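You operate a simulated robot arm through the tools that you are given. There is no shell and no other tool. Be economical: measure what you need, move in short steps, check, and stop when the job is done.

The job below is to be done with a simulated robot arm. You get a single attempt, and the scene is never put back.

Task
Slide the polishing pad with a blue grip along the pipe mat until it stands next to the white test cup.

The check looks at the end state, three seconds after you hand in, the way a careful person would. Anything else that was tipped, shoved, dropped, spilled or broken makes it a failure.

Robot
A 6-joint arm with a two-finger parallel gripper on a trunk, on a base that drives. Base frame: it is fixed to the floor where the robot stands at the start and does not move with it; the origin is under the middle of the robot, x ahead of it, y to its left, z up. Lengths are in m, angles in rad, forces in N, time in s.
With the tool pointing down near the work surface it reaches from about 0.32 to 0.7 m from the robot's upright axis, wherever it stands. Its first joint turns from -2.897 to 2.897 rad. Payload 4.1 kg.
Tool frame: the origin (TCP) lies between the finger pads and is the grasp point; the fingertips stand 0.023 m ahead of it; z points along the fingers, y is the line along which they close. The gripper opens to 0.094 m. The fingers are 0.038 m wide and 0.01 m thick; the gripper's body (0.054 by 0.096 m) begins 0.039 m behind the TCP.
Orientation is told as [roll, pitch, yaw] about the base's x, y, z axes, in that order, counted from this pose: with the fingers straight down and closing along the base's y, the tool's x points along the base's -x, its y along +y and its z along -z.

Tools
- The arm moves only by the tool jog_arm. Its argument "rows" is one flat list of numbers, 7 for each row, row after row: the shift along the tool's x, y, z in m, then the turn, a rotation vector about the tool's x, y, z in rad, then the gripper command, from -1 (fully open) to 1 (shut), values between in proportion. In form: [tx, ty, tz, wx, wy, wz, jaw, tx, ty, tz, wx, wy, wz, jaw, ...]. A call has 1 to 20 rows; each row is the pose to reach, as a shift and turn from the pose commanded when the call began, along the tool's axes at that moment. Each row takes 0.2 s and may step no farther than 0.05 m and 0.15 rad from the row before; otherwise, or with a gripper value out of range, the whole call is refused. A pose out of reach is approached as far as the arm can. The call stops where the force on the tool passes 40 N (or 10 N more than at its start, if that is more) or the arm is blocked; 0.2 s more then pass. Each finger travels about 0.045 m/s and halts on what it meets, pressing with about 24 N; the grip force reading is that of the motor and also rises with nothing between the fingers. The clock runs only during rows and for 0.2 s after the last one: add rows that repeat a pose to give the fingers time. It gives the time, the measured TCP pose, the force on the tool (base axes), the opening and the grip force at its end, in the units of the frame above (readings bear some noise).
- Cameras (640 x 400 px; columns grow to the right, rows downward): "scene" is now at [0.0199, 0.1655, 1.407]; the picture's right is [-0.01, -1.00, 0.00], its down [-0.73, 0.01, -0.68] and it looks along [0.68, -0.01, -0.73] (base axes); focal length 272 px, centre (320, 200). "wrist" rides on the gripper at [0.086, 0.016, -0.075] in the tool frame; the picture's right is [-0.18, 0.98, 0.00], its down [-0.58, -0.11, -0.81] and it looks along [-0.79, -0.15, 0.59] (tool axes); focal length 243 px, centre (320, 200). There is no depth. A picture from a camera that has moved, and an enlarged one, comes with that camera's place and axes in the base frame and with its lens.
- grab_frame(camera): a new picture of that camera. It takes no simulated time.
- raise_lower(by): slides the trunk up (or, below 0, down) by that many m; the arm and the scene camera ride with it, the base frame stays. It gives what a move gives, with no picture.
- drive_base(legs): drives the robot by 1 to 6 legs, each [ahead, turn to the left] in m and rad, along the robot's own axes; the way and the turn of a leg run together, so that a leg with both is an arc; at most 1.5 m and 3.142 rad a leg. The arm and the cameras ride along, it lands a little off, and it stops where it bumps. It gives what a move gives.
- head_to(pan, tilt): turns the head with the scene camera to pan (to the left, within 2.705 rad either way) and tilt (down, from -0.506 to 1.204), counted from straight ahead of the robot. It gives what a move gives.
- inspect(camera, box): a new picture of the part [left, top, right, bottom] of that camera's present view, enlarged. It takes no simulated time.
- sign_off(): hands the job in; it is judged then, once.

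Work in short steps. Places have to be worked out from the pictures, the camera data and where the tool is seen: move nearer, look again, correct. Check each grasp and each placing, and mend what went wrong. You have 120 turns and 98 pictures in all, those below and enlarged ones among them. Open the gripper and draw the arm clear of the work before you hand the job in, unless the task says otherwise; then end with one line.

The tools are called after "Emit:" as a command line: name --argument value ..., lists and objects as JSON in quotes. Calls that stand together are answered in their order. jog_arm: Moves the arm, as the interface text tells. Its arguments: {"type":"object","properties":{"rows":{"type":"array"}},"required":["rows"]} The other tools are called the same way: raise_lower (by) slides the trunk up or down; drive_base (legs) drives the base; head_to (pan, tilt) turns the head that bears the scene camera; grab_frame (camera) takes a picture; inspect (camera, box) takes an enlarged picture of a part of a camera's view; sign_off () hands the job in.

At the start:

```text
t: 0.0
tcp_pos: [0.4697, 0.1543, 0.9853]
ee_rot: [0.0, 0.001, 0.0]
contact_force: [-0.3, 0.0, 0.0]
opening: 0.0938
grip_force: 0.1
trunk travel left (down, up): [-0.375, 0.215]
robot x, y, heading: [0.0005, 0.0009, 0.002]
head pan, tilt: [-0.009, 0.822]
```

scene: 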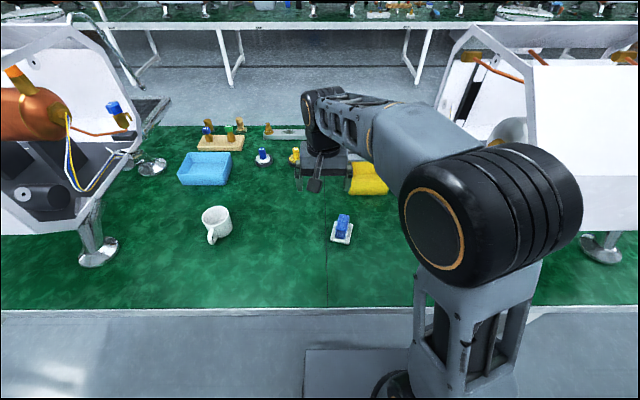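
wrist: 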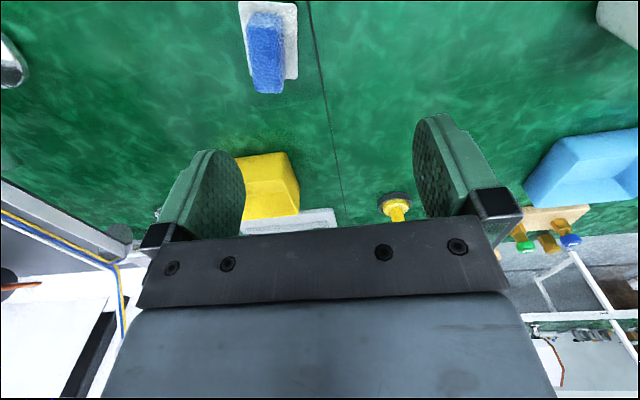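

The pad (blue grip, white base) appears near x≈0.48, y≈0.10 and the white cup near x≈0.47, y≈0.45. I'll look at both enlarged.

Emit:
inspect --camera "scene" --box '[180, 180, 380, 305]'

Emit:
inspect --camera "scene" --box '[300, 200, 380, 250]'

```text
3.20 times, centred on (280, 242) of scene
camera zoom: at [0.0199, 0.1655, 1.407], right [-0.01, -1.0, 0.0], down [-0.73, 0.01, -0.68], along [0.68, -0.01, -0.73], focal length 870 px, centre (448, 64)
```

zoom: 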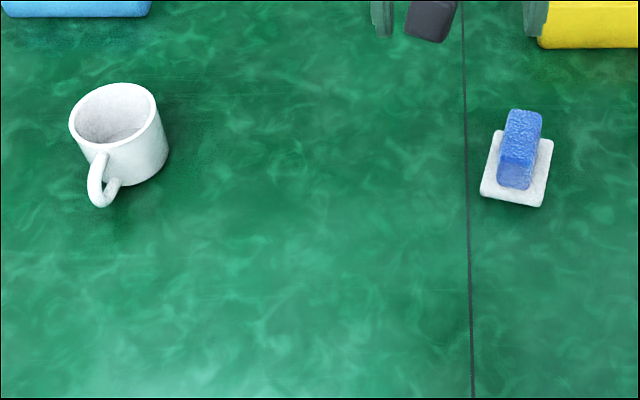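

```text
8.00 times, centred on (340, 225) of scene
camera zoom: at [0.0199, 0.1655, 1.407], right [-0.01, -1.0, 0.0], down [-0.73, 0.01, -0.68], along [0.68, -0.01, -0.73], focal length 2176 px, centre (160, 0)
```

zoom: 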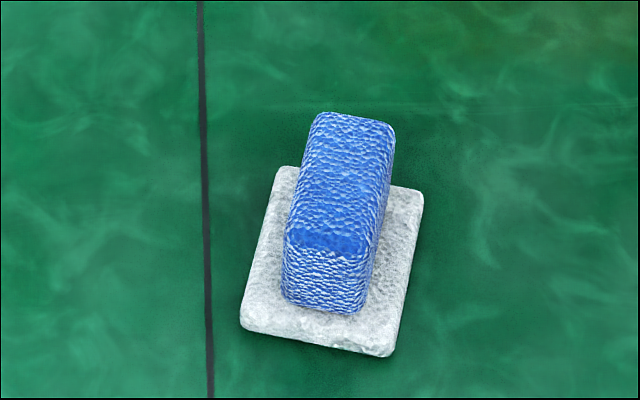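

Pad: centre about (0.475, 0.098), long axis yawed about -0.24, grip top at z≈0.82. The cup's near side is at y≈0.405. I'll move above the grip, turn to match, and check with the wrist camera.

Emit:
jog_arm --rows '[-0.004, -0.02, 0.03, 0, 0, 0.08, -1, -0.008, -0.04, 0.05, 0, 0, 0.16, -1, -0.01, -0.058, 0.085, 0, 0, 0.24, -1, -0.01, -0.058, 0.085, 0, 0, 0.24, -1, -0.01, -0.058, 0.085, 0, 0, 0.24, -1]'

Emit:
grab_frame --camera "wrist"

Emit:
grab_frame --camera "scene"

```text
t: 1.2
tcp_pos: [0.4779, 0.0966, 0.9028]
ee_rot: [0.002, -0.002, -0.239]
contact_force: [-0.4, 0.0, 0.2]
opening: 0.094
grip_force: 0.1
trunk travel left (down, up): [-0.375, 0.215]
robot x, y, heading: [-0.0031, 0.0024, 0.004]
head pan, tilt: [-0.009, 0.822]
```

```text
93 pictures are left
camera wrist: at [0.3977, 0.1328, 0.977], right [0.41, 0.91, 0.0], down [0.54, -0.24, 0.81], along [0.73, -0.33, -0.59], focal length 243 px, centre (320, 200)
```

wrist: 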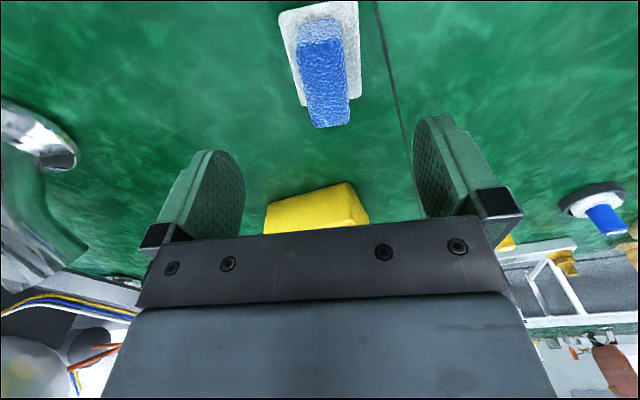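

```text
92 pictures are left
camera scene: at [0.0198, 0.1655, 1.407], right [-0.01, -1.0, 0.0], down [-0.73, 0.01, -0.68], along [0.68, -0.01, -0.73], focal length 272 px, centre (320, 200)
```

scene: 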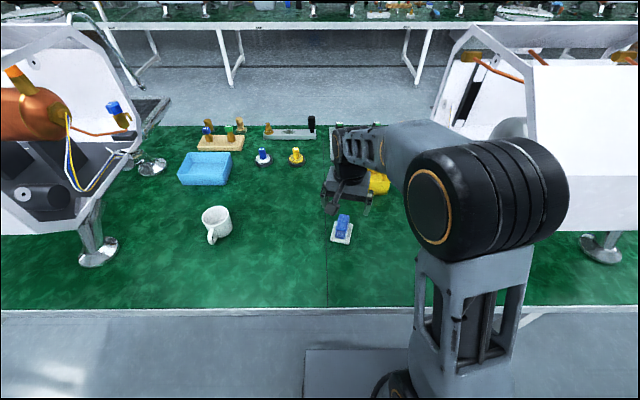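

There are also round-based items with blue and yellow knobs farther back, so I need to be sure which one is the "polishing pad". I'll inspect those.

Emit:
inspect --camera "scene" --box '[230, 115, 326, 175]'

Emit:
inspect --camera "scene" --box '[170, 110, 266, 190]'

Emit:
inspect --camera "wrist" --box '[520, 160, 640, 280]'

Emit:
inspect --camera "wrist" --box '[250, 0, 410, 140]'

```text
6.67 times, centred on (278, 145) of scene
camera zoom: at [0.0198, 0.1655, 1.407], right [-0.01, -1.0, 0.0], down [-0.73, 0.01, -0.68], along [0.68, -0.01, -0.73], focal length 1813 px, centre (600, 567)
```

zoom: 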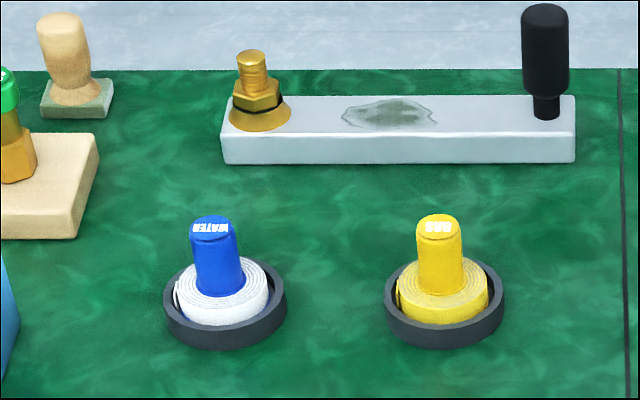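

```text
5.00 times, centred on (218, 150) of scene
camera zoom: at [0.0198, 0.1655, 1.407], right [-0.01, -1.0, 0.0], down [-0.73, 0.01, -0.68], along [0.68, -0.01, -0.73], focal length 1360 px, centre (830, 450)
```

zoom: 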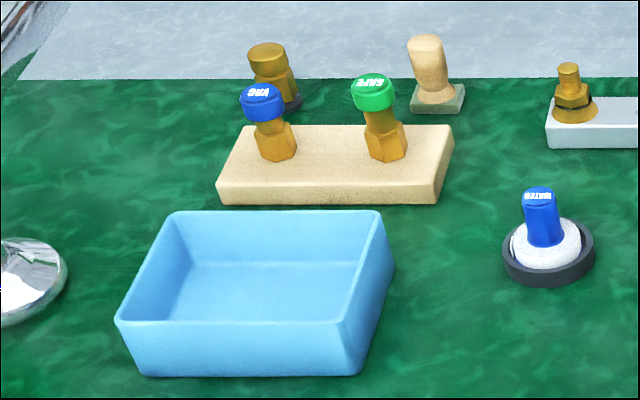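

```text
3.33 times, centred on (580, 220) of wrist
camera zoom: at [0.3977, 0.1328, 0.977], right [0.41, 0.91, 0.0], down [0.54, -0.24, 0.81], along [0.73, -0.33, -0.59], focal length 809 px, centre (-547, 133)
```

zoom: 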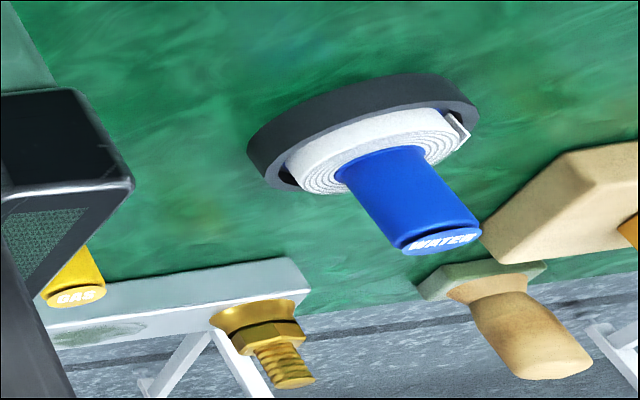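

```text
2.86 times, centred on (330, 70) of wrist
camera zoom: at [0.3977, 0.1328, 0.977], right [0.41, 0.91, 0.0], down [0.54, -0.24, 0.81], along [0.73, -0.33, -0.59], focal length 693 px, centre (291, 571)
```

zoom: 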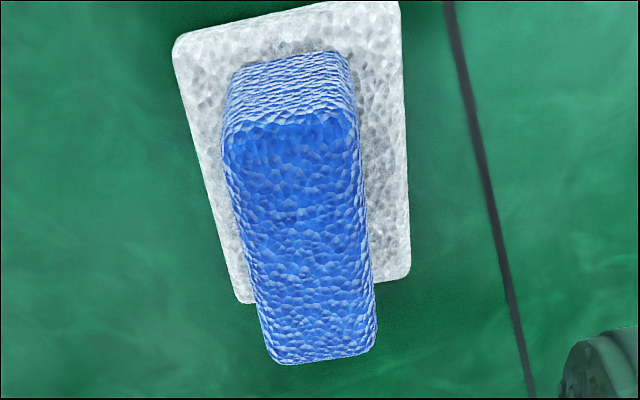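

Those are tapes; the rectangular blue-gripped pad is right. Both cameras put the grip centre at about (0.477, 0.100), with the base top near z≈0.78. I'll lower with the fingertips just above the base.

Emit:
jog_arm --rows '[0.002, 0.003, 0.03, 0, 0, 0, -1, 0.002, 0.003, 0.06, 0, 0, 0, -1, 0.002, 0.003, 0.08, 0, 0, 0, -1, 0.002, 0.003, 0.088, 0, 0, 0, -1, 0.002, 0.003, 0.088, 0, 0, 0, -1]'

Emit:
grab_frame --camera "wrist"

Emit:
inspect --camera "scene" --box '[300, 190, 380, 250]'

```text
t: 2.4
tcp_pos: [0.4761, 0.099, 0.8114]
ee_rot: [0.001, -0.001, -0.239]
contact_force: [-0.1, 0.9, -0.3]
opening: 0.0941
grip_force: 0.1
trunk travel left (down, up): [-0.375, 0.215]
robot x, y, heading: [0.0001, -0.0025, -0.002]
head pan, tilt: [-0.009, 0.822]
```

```text
87 pictures are left
camera wrist: at [0.3966, 0.1349, 0.8862], right [0.41, 0.91, 0.0], down [0.54, -0.24, 0.81], along [0.73, -0.33, -0.59], focal length 243 px, centre (320, 200)
```

wrist: 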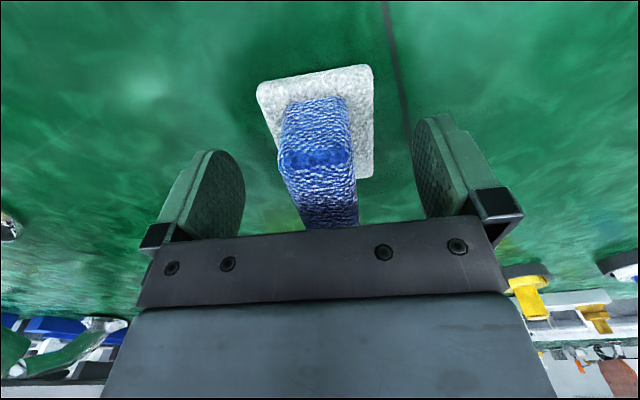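

```text
6.67 times, centred on (340, 220) of scene
camera zoom: at [0.0199, 0.1655, 1.407], right [-0.01, -1.0, 0.0], down [-0.73, 0.01, -0.68], along [0.68, -0.01, -0.73], focal length 1813 px, centre (187, 67)
```

zoom: 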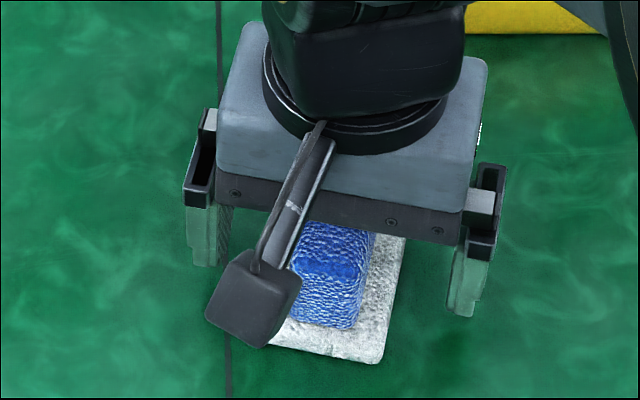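

The fingers straddle the grip, nearly centred, with no contact. Closing now.

Emit:
jog_arm --rows '[0, 0, 0, 0, 0, 0, 0, 0, 0, 0, 0, 0, 0, 0.2, 0, 0, 0, 0, 0, 0, 1, 0, 0, 0, 0, 0, 0, 1, 0, 0, 0, 0, 0, 0, 1, 0, 0, 0, 0, 0, 0, 1, 0, 0, 0, 0, 0, 0, 1]'

Emit:
grab_frame --camera "wrist"

```text
t: 4.0
tcp_pos: [0.4767, 0.0986, 0.8126]
ee_rot: [0.001, -0.001, -0.239]
contact_force: [0.2, 0.6, 1.0]
opening: 0.0295
grip_force: 24.4
trunk travel left (down, up): [-0.375, 0.215]
robot x, y, heading: [-0.0001, -0.0001, -0.001]
head pan, tilt: [-0.009, 0.822]
```

```text
85 pictures are left
camera wrist: at [0.3966, 0.1349, 0.8864], right [0.41, 0.91, 0.0], down [0.54, -0.24, 0.81], along [0.73, -0.33, -0.59], focal length 243 px, centre (320, 200)
```

wrist: 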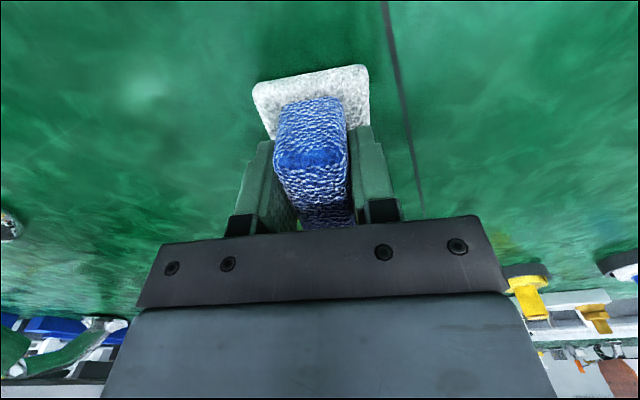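

The pad is held (opening 0.0295). I'll slide it 0.20 m in +y at constant height, unwinding the yaw to square it with the cup.

Emit:
jog_arm --rows '[0.0033, 0.0198, 0, 0, 0, -0.024, 1, 0.0066, 0.0395, 0, 0, 0, -0.048, 1, 0.0098, 0.0593, 0, 0, 0, -0.072, 1, 0.0131, 0.079, 0, 0, 0, -0.096, 1, 0.0164, 0.0988, 0, 0, 0, -0.12, 1, 0.0197, 0.1186, 0, 0, 0, -0.144, 1, 0.023, 0.1383, 0, 0, 0, -0.168, 1, 0.0262, 0.1581, 0, 0, 0, -0.192, 1, 0.0295, 0.1778, 0, 0, 0, -0.216, 1, 0.0328, 0.1976, 0, 0, 0, -0.24, 1, 0.0328, 0.1976, 0, 0, 0, -0.24, 1]'

Emit:
grab_frame --camera "wrist"

Emit:
inspect --camera "scene" --box '[180, 170, 340, 270]'

```text
t: 6.4
tcp_pos: [0.4926, 0.2987, 0.8115]
ee_rot: [-0.001, 0.001, 0.0]
contact_force: [0.8, 0.2, 0.5]
opening: 0.0294
grip_force: 24.5
trunk travel left (down, up): [-0.375, 0.215]
robot x, y, heading: [-0.0013, 0.0005, 0.003]
head pan, tilt: [-0.009, 0.822]
```

```text
84 pictures are left
camera wrist: at [0.4064, 0.3146, 0.8865], right [0.18, 0.98, 0.0], down [0.58, -0.11, 0.81], along [0.79, -0.15, -0.59], focal length 243 px, centre (320, 200)
```

wrist: 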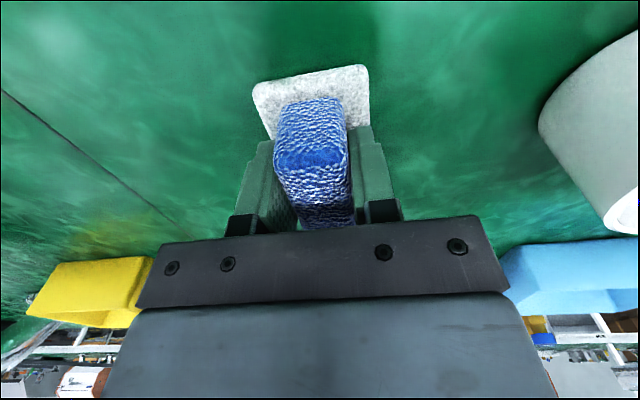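

```text
4.00 times, centred on (260, 220) of scene
camera zoom: at [0.0198, 0.1656, 1.4069], right [-0.01, -1.0, 0.0], down [-0.73, 0.01, -0.68], along [0.68, -0.01, -0.73], focal length 1088 px, centre (560, 120)
```

zoom: 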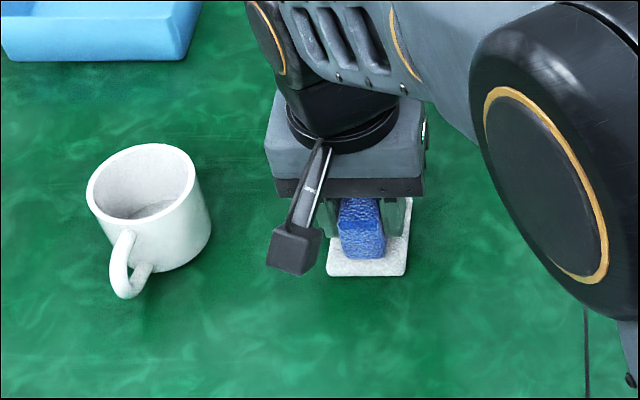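

The cup's near edge is y≈0.41, the pad's edge ≈0.325, and the rim z≈0.837 is below the gripper body (0.851). I'll slide 0.057 m further, leaving a gap of roughly 2.5 cm.

Emit:
jog_arm --rows '[0, 0.015, 0, 0, 0, 0, 1, 0, 0.03, 0, 0, 0, 0, 1, 0, 0.042, 0, 0, 0, 0, 1, 0, 0.051, 0, 0, 0, 0, 1, 0, 0.057, 0, 0, 0, 0, 1, 0, 0.057, 0, 0, 0, 0, 1]'

Emit:
grab_frame --camera "wrist"

Emit:
inspect --camera "scene" --box '[180, 170, 340, 270]'

```text
t: 7.8
tcp_pos: [0.4916, 0.3559, 0.814]
ee_rot: [0.001, 0.0, -0.001]
contact_force: [-0.7, -0.7, 0.0]
opening: 0.0297
grip_force: 24.0
trunk travel left (down, up): [-0.375, 0.215]
robot x, y, heading: [0.0013, -0.0011, 0.004]
head pan, tilt: [-0.009, 0.822]
```

```text
82 pictures are left
camera wrist: at [0.4059, 0.3715, 0.8877], right [0.18, 0.98, 0.0], down [0.58, -0.11, 0.81], along [0.79, -0.15, -0.59], focal length 243 px, centre (320, 200)
```

wrist: 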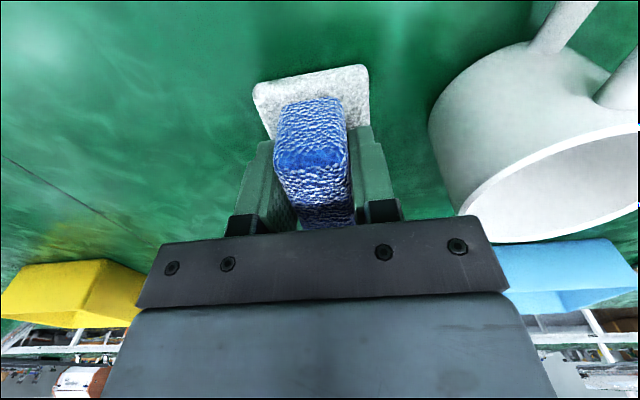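

```text
4.00 times, centred on (260, 220) of scene
camera zoom: at [0.0199, 0.1656, 1.407], right [-0.01, -1.0, 0.0], down [-0.73, 0.01, -0.68], along [0.68, -0.01, -0.73], focal length 1088 px, centre (560, 120)
```

zoom: 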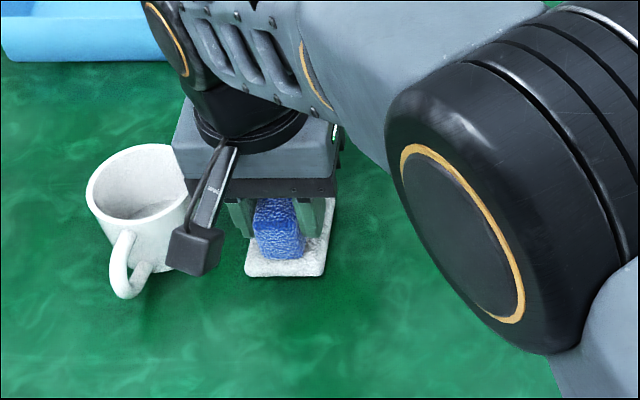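

The gap is about 2.9 cm with the body clearing the rim by roughly 1 cm in height. I'll ease 8 mm closer, then look again.

Emit:
jog_arm --rows '[0, 0.004, 0, 0, 0, 0, 1, 0, 0.008, 0, 0, 0, 0, 1, 0, 0.008, 0, 0, 0, 0, 1]'

Emit:
inspect --camera "scene" --box '[190, 190, 286, 250]'

Emit:
grab_frame --camera "wrist"

```text
t: 8.6
tcp_pos: [0.4905, 0.3652, 0.8129]
ee_rot: [0.0, 0.0, 0.0]
contact_force: [0.0, 0.0, 0.3]
opening: 0.0297
grip_force: 24.3
trunk travel left (down, up): [-0.375, 0.215]
robot x, y, heading: [-0.0019, 0.0017, -0.004]
head pan, tilt: [-0.009, 0.822]
```

```text
6.67 times, centred on (238, 220) of scene
camera zoom: at [0.0199, 0.1656, 1.407], right [-0.01, -1.0, 0.0], down [-0.73, 0.01, -0.68], along [0.68, -0.01, -0.73], focal length 1813 px, centre (867, 67)
```

zoom: 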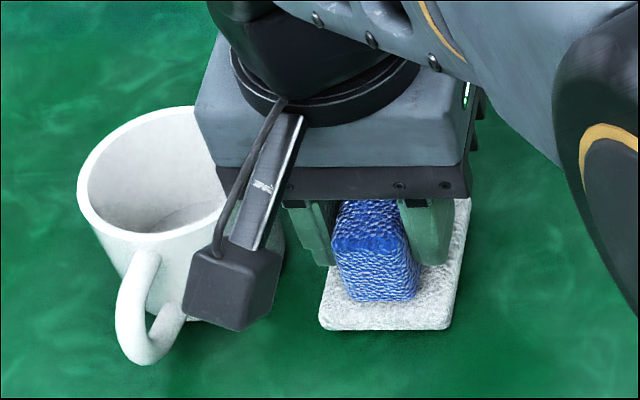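

```text
79 pictures are left
camera wrist: at [0.4047, 0.3806, 0.8875], right [0.18, 0.98, 0.0], down [0.58, -0.11, 0.81], along [0.79, -0.15, -0.59], focal length 243 px, centre (320, 200)
```

wrist: 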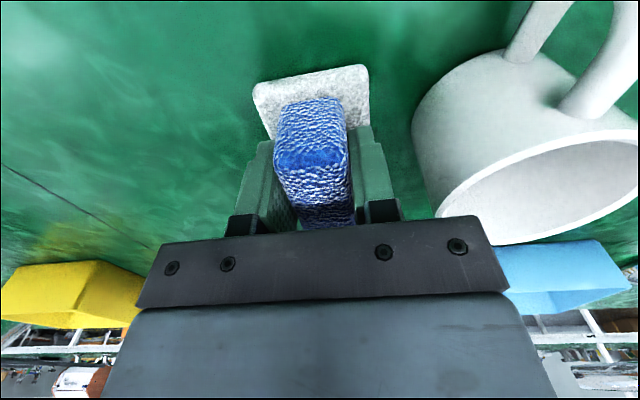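

The pad sits beside the cup with a ~2 cm gap and no contact. I'll open the fingers only slightly, to about 0.047.

Emit:
jog_arm --rows '[0, 0, 0, 0, 0, 0, 0.2, 0, 0, 0, 0, 0, 0, 0.0, 0, 0, 0, 0, 0, 0, 0.0, 0, 0, 0, 0, 0, 0, 0.0]'

Emit:
grab_frame --camera "wrist"

```text
t: 9.6
tcp_pos: [0.4911, 0.3639, 0.8132]
ee_rot: [0.002, 0.001, 0.002]
contact_force: [0.9, -0.2, -0.3]
opening: 0.0469
grip_force: 0.0
trunk travel left (down, up): [-0.375, 0.215]
robot x, y, heading: [0.0027, 0.0009, 0.0]
head pan, tilt: [-0.009, 0.822]
```

```text
78 pictures are left
camera wrist: at [0.4047, 0.3804, 0.8874], right [0.18, 0.98, 0.0], down [0.58, -0.11, 0.81], along [0.79, -0.15, -0.59], focal length 243 px, centre (320, 200)
```

wrist: 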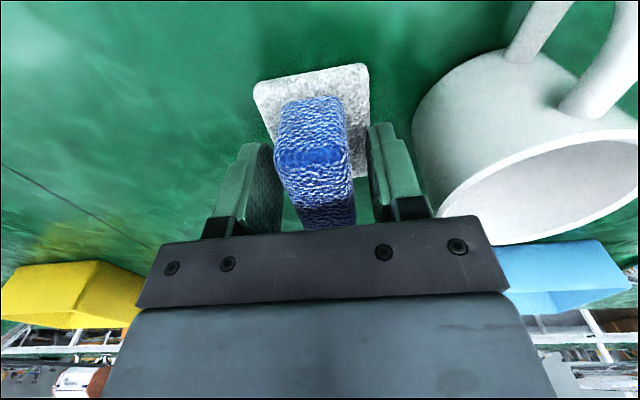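

The grip is free on both sides. I'll lift straight up, then move away to the right and open fully.

Emit:
jog_arm --rows '[0, 0, -0.02, 0, 0, 0, 0, 0, 0, -0.05, 0, 0, 0, 0, 0, 0, -0.09, 0, 0, 0, 0, 0, 0, -0.13, 0, 0, 0, 0, 0, 0, -0.16, 0, 0, 0, 0, 0, -0.04, -0.17, 0, 0, 0, -0.5, 0, -0.08, -0.17, 0, 0, 0, -1, 0, -0.12, -0.17, 0, 0, 0, -1, 0, -0.16, -0.17, 0, 0, 0, -1, 0, -0.2, -0.17, 0, 0, 0, -1, 0, -0.2, -0.17, 0, 0, 0, -1]'

Emit:
grab_frame --camera "scene"

Emit:
inspect --camera "scene" --box '[190, 190, 286, 250]'

```text
t: 12.0
tcp_pos: [0.4921, 0.164, 0.9832]
ee_rot: [0.001, 0.001, -0.001]
contact_force: [0.3, -0.1, 0.0]
opening: 0.094
grip_force: 0.0
trunk travel left (down, up): [-0.375, 0.215]
robot x, y, heading: [0.0029, -0.0036, -0.001]
head pan, tilt: [-0.009, 0.822]
```

```text
77 pictures are left
camera scene: at [0.0198, 0.1651, 1.407], right [-0.01, -1.0, 0.0], down [-0.73, 0.01, -0.68], along [0.68, -0.01, -0.73], focal length 272 px, centre (320, 200)
```

scene: 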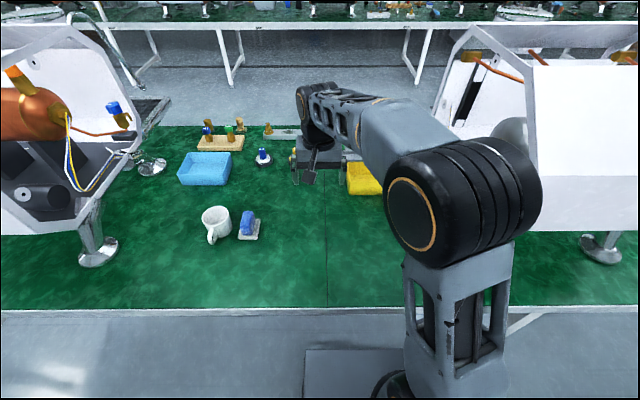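

```text
6.67 times, centred on (238, 220) of scene
camera zoom: at [0.0198, 0.1651, 1.407], right [-0.01, -1.0, 0.0], down [-0.73, 0.01, -0.68], along [0.68, -0.01, -0.73], focal length 1813 px, centre (867, 67)
```

zoom: 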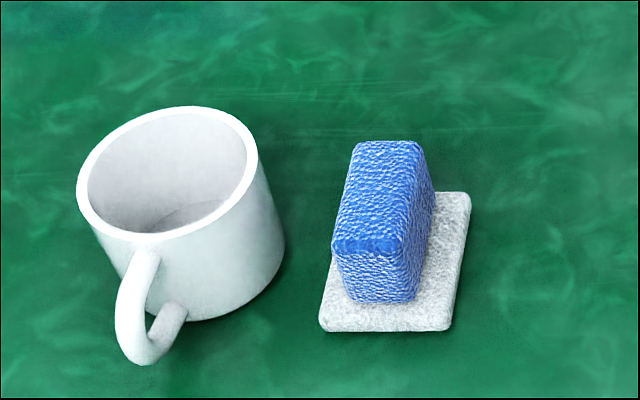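

The pad stands flat right next to the cup, the cup is untouched, and the arm is clear with the gripper open. Handing in.

Emit:
sign_off

```text
The job is handed in.
```

I slid the blue-gripped polishing pad along the mat, and it now stands flat about 2 cm from the white test cup, with nothing else disturbed in the final pictures.
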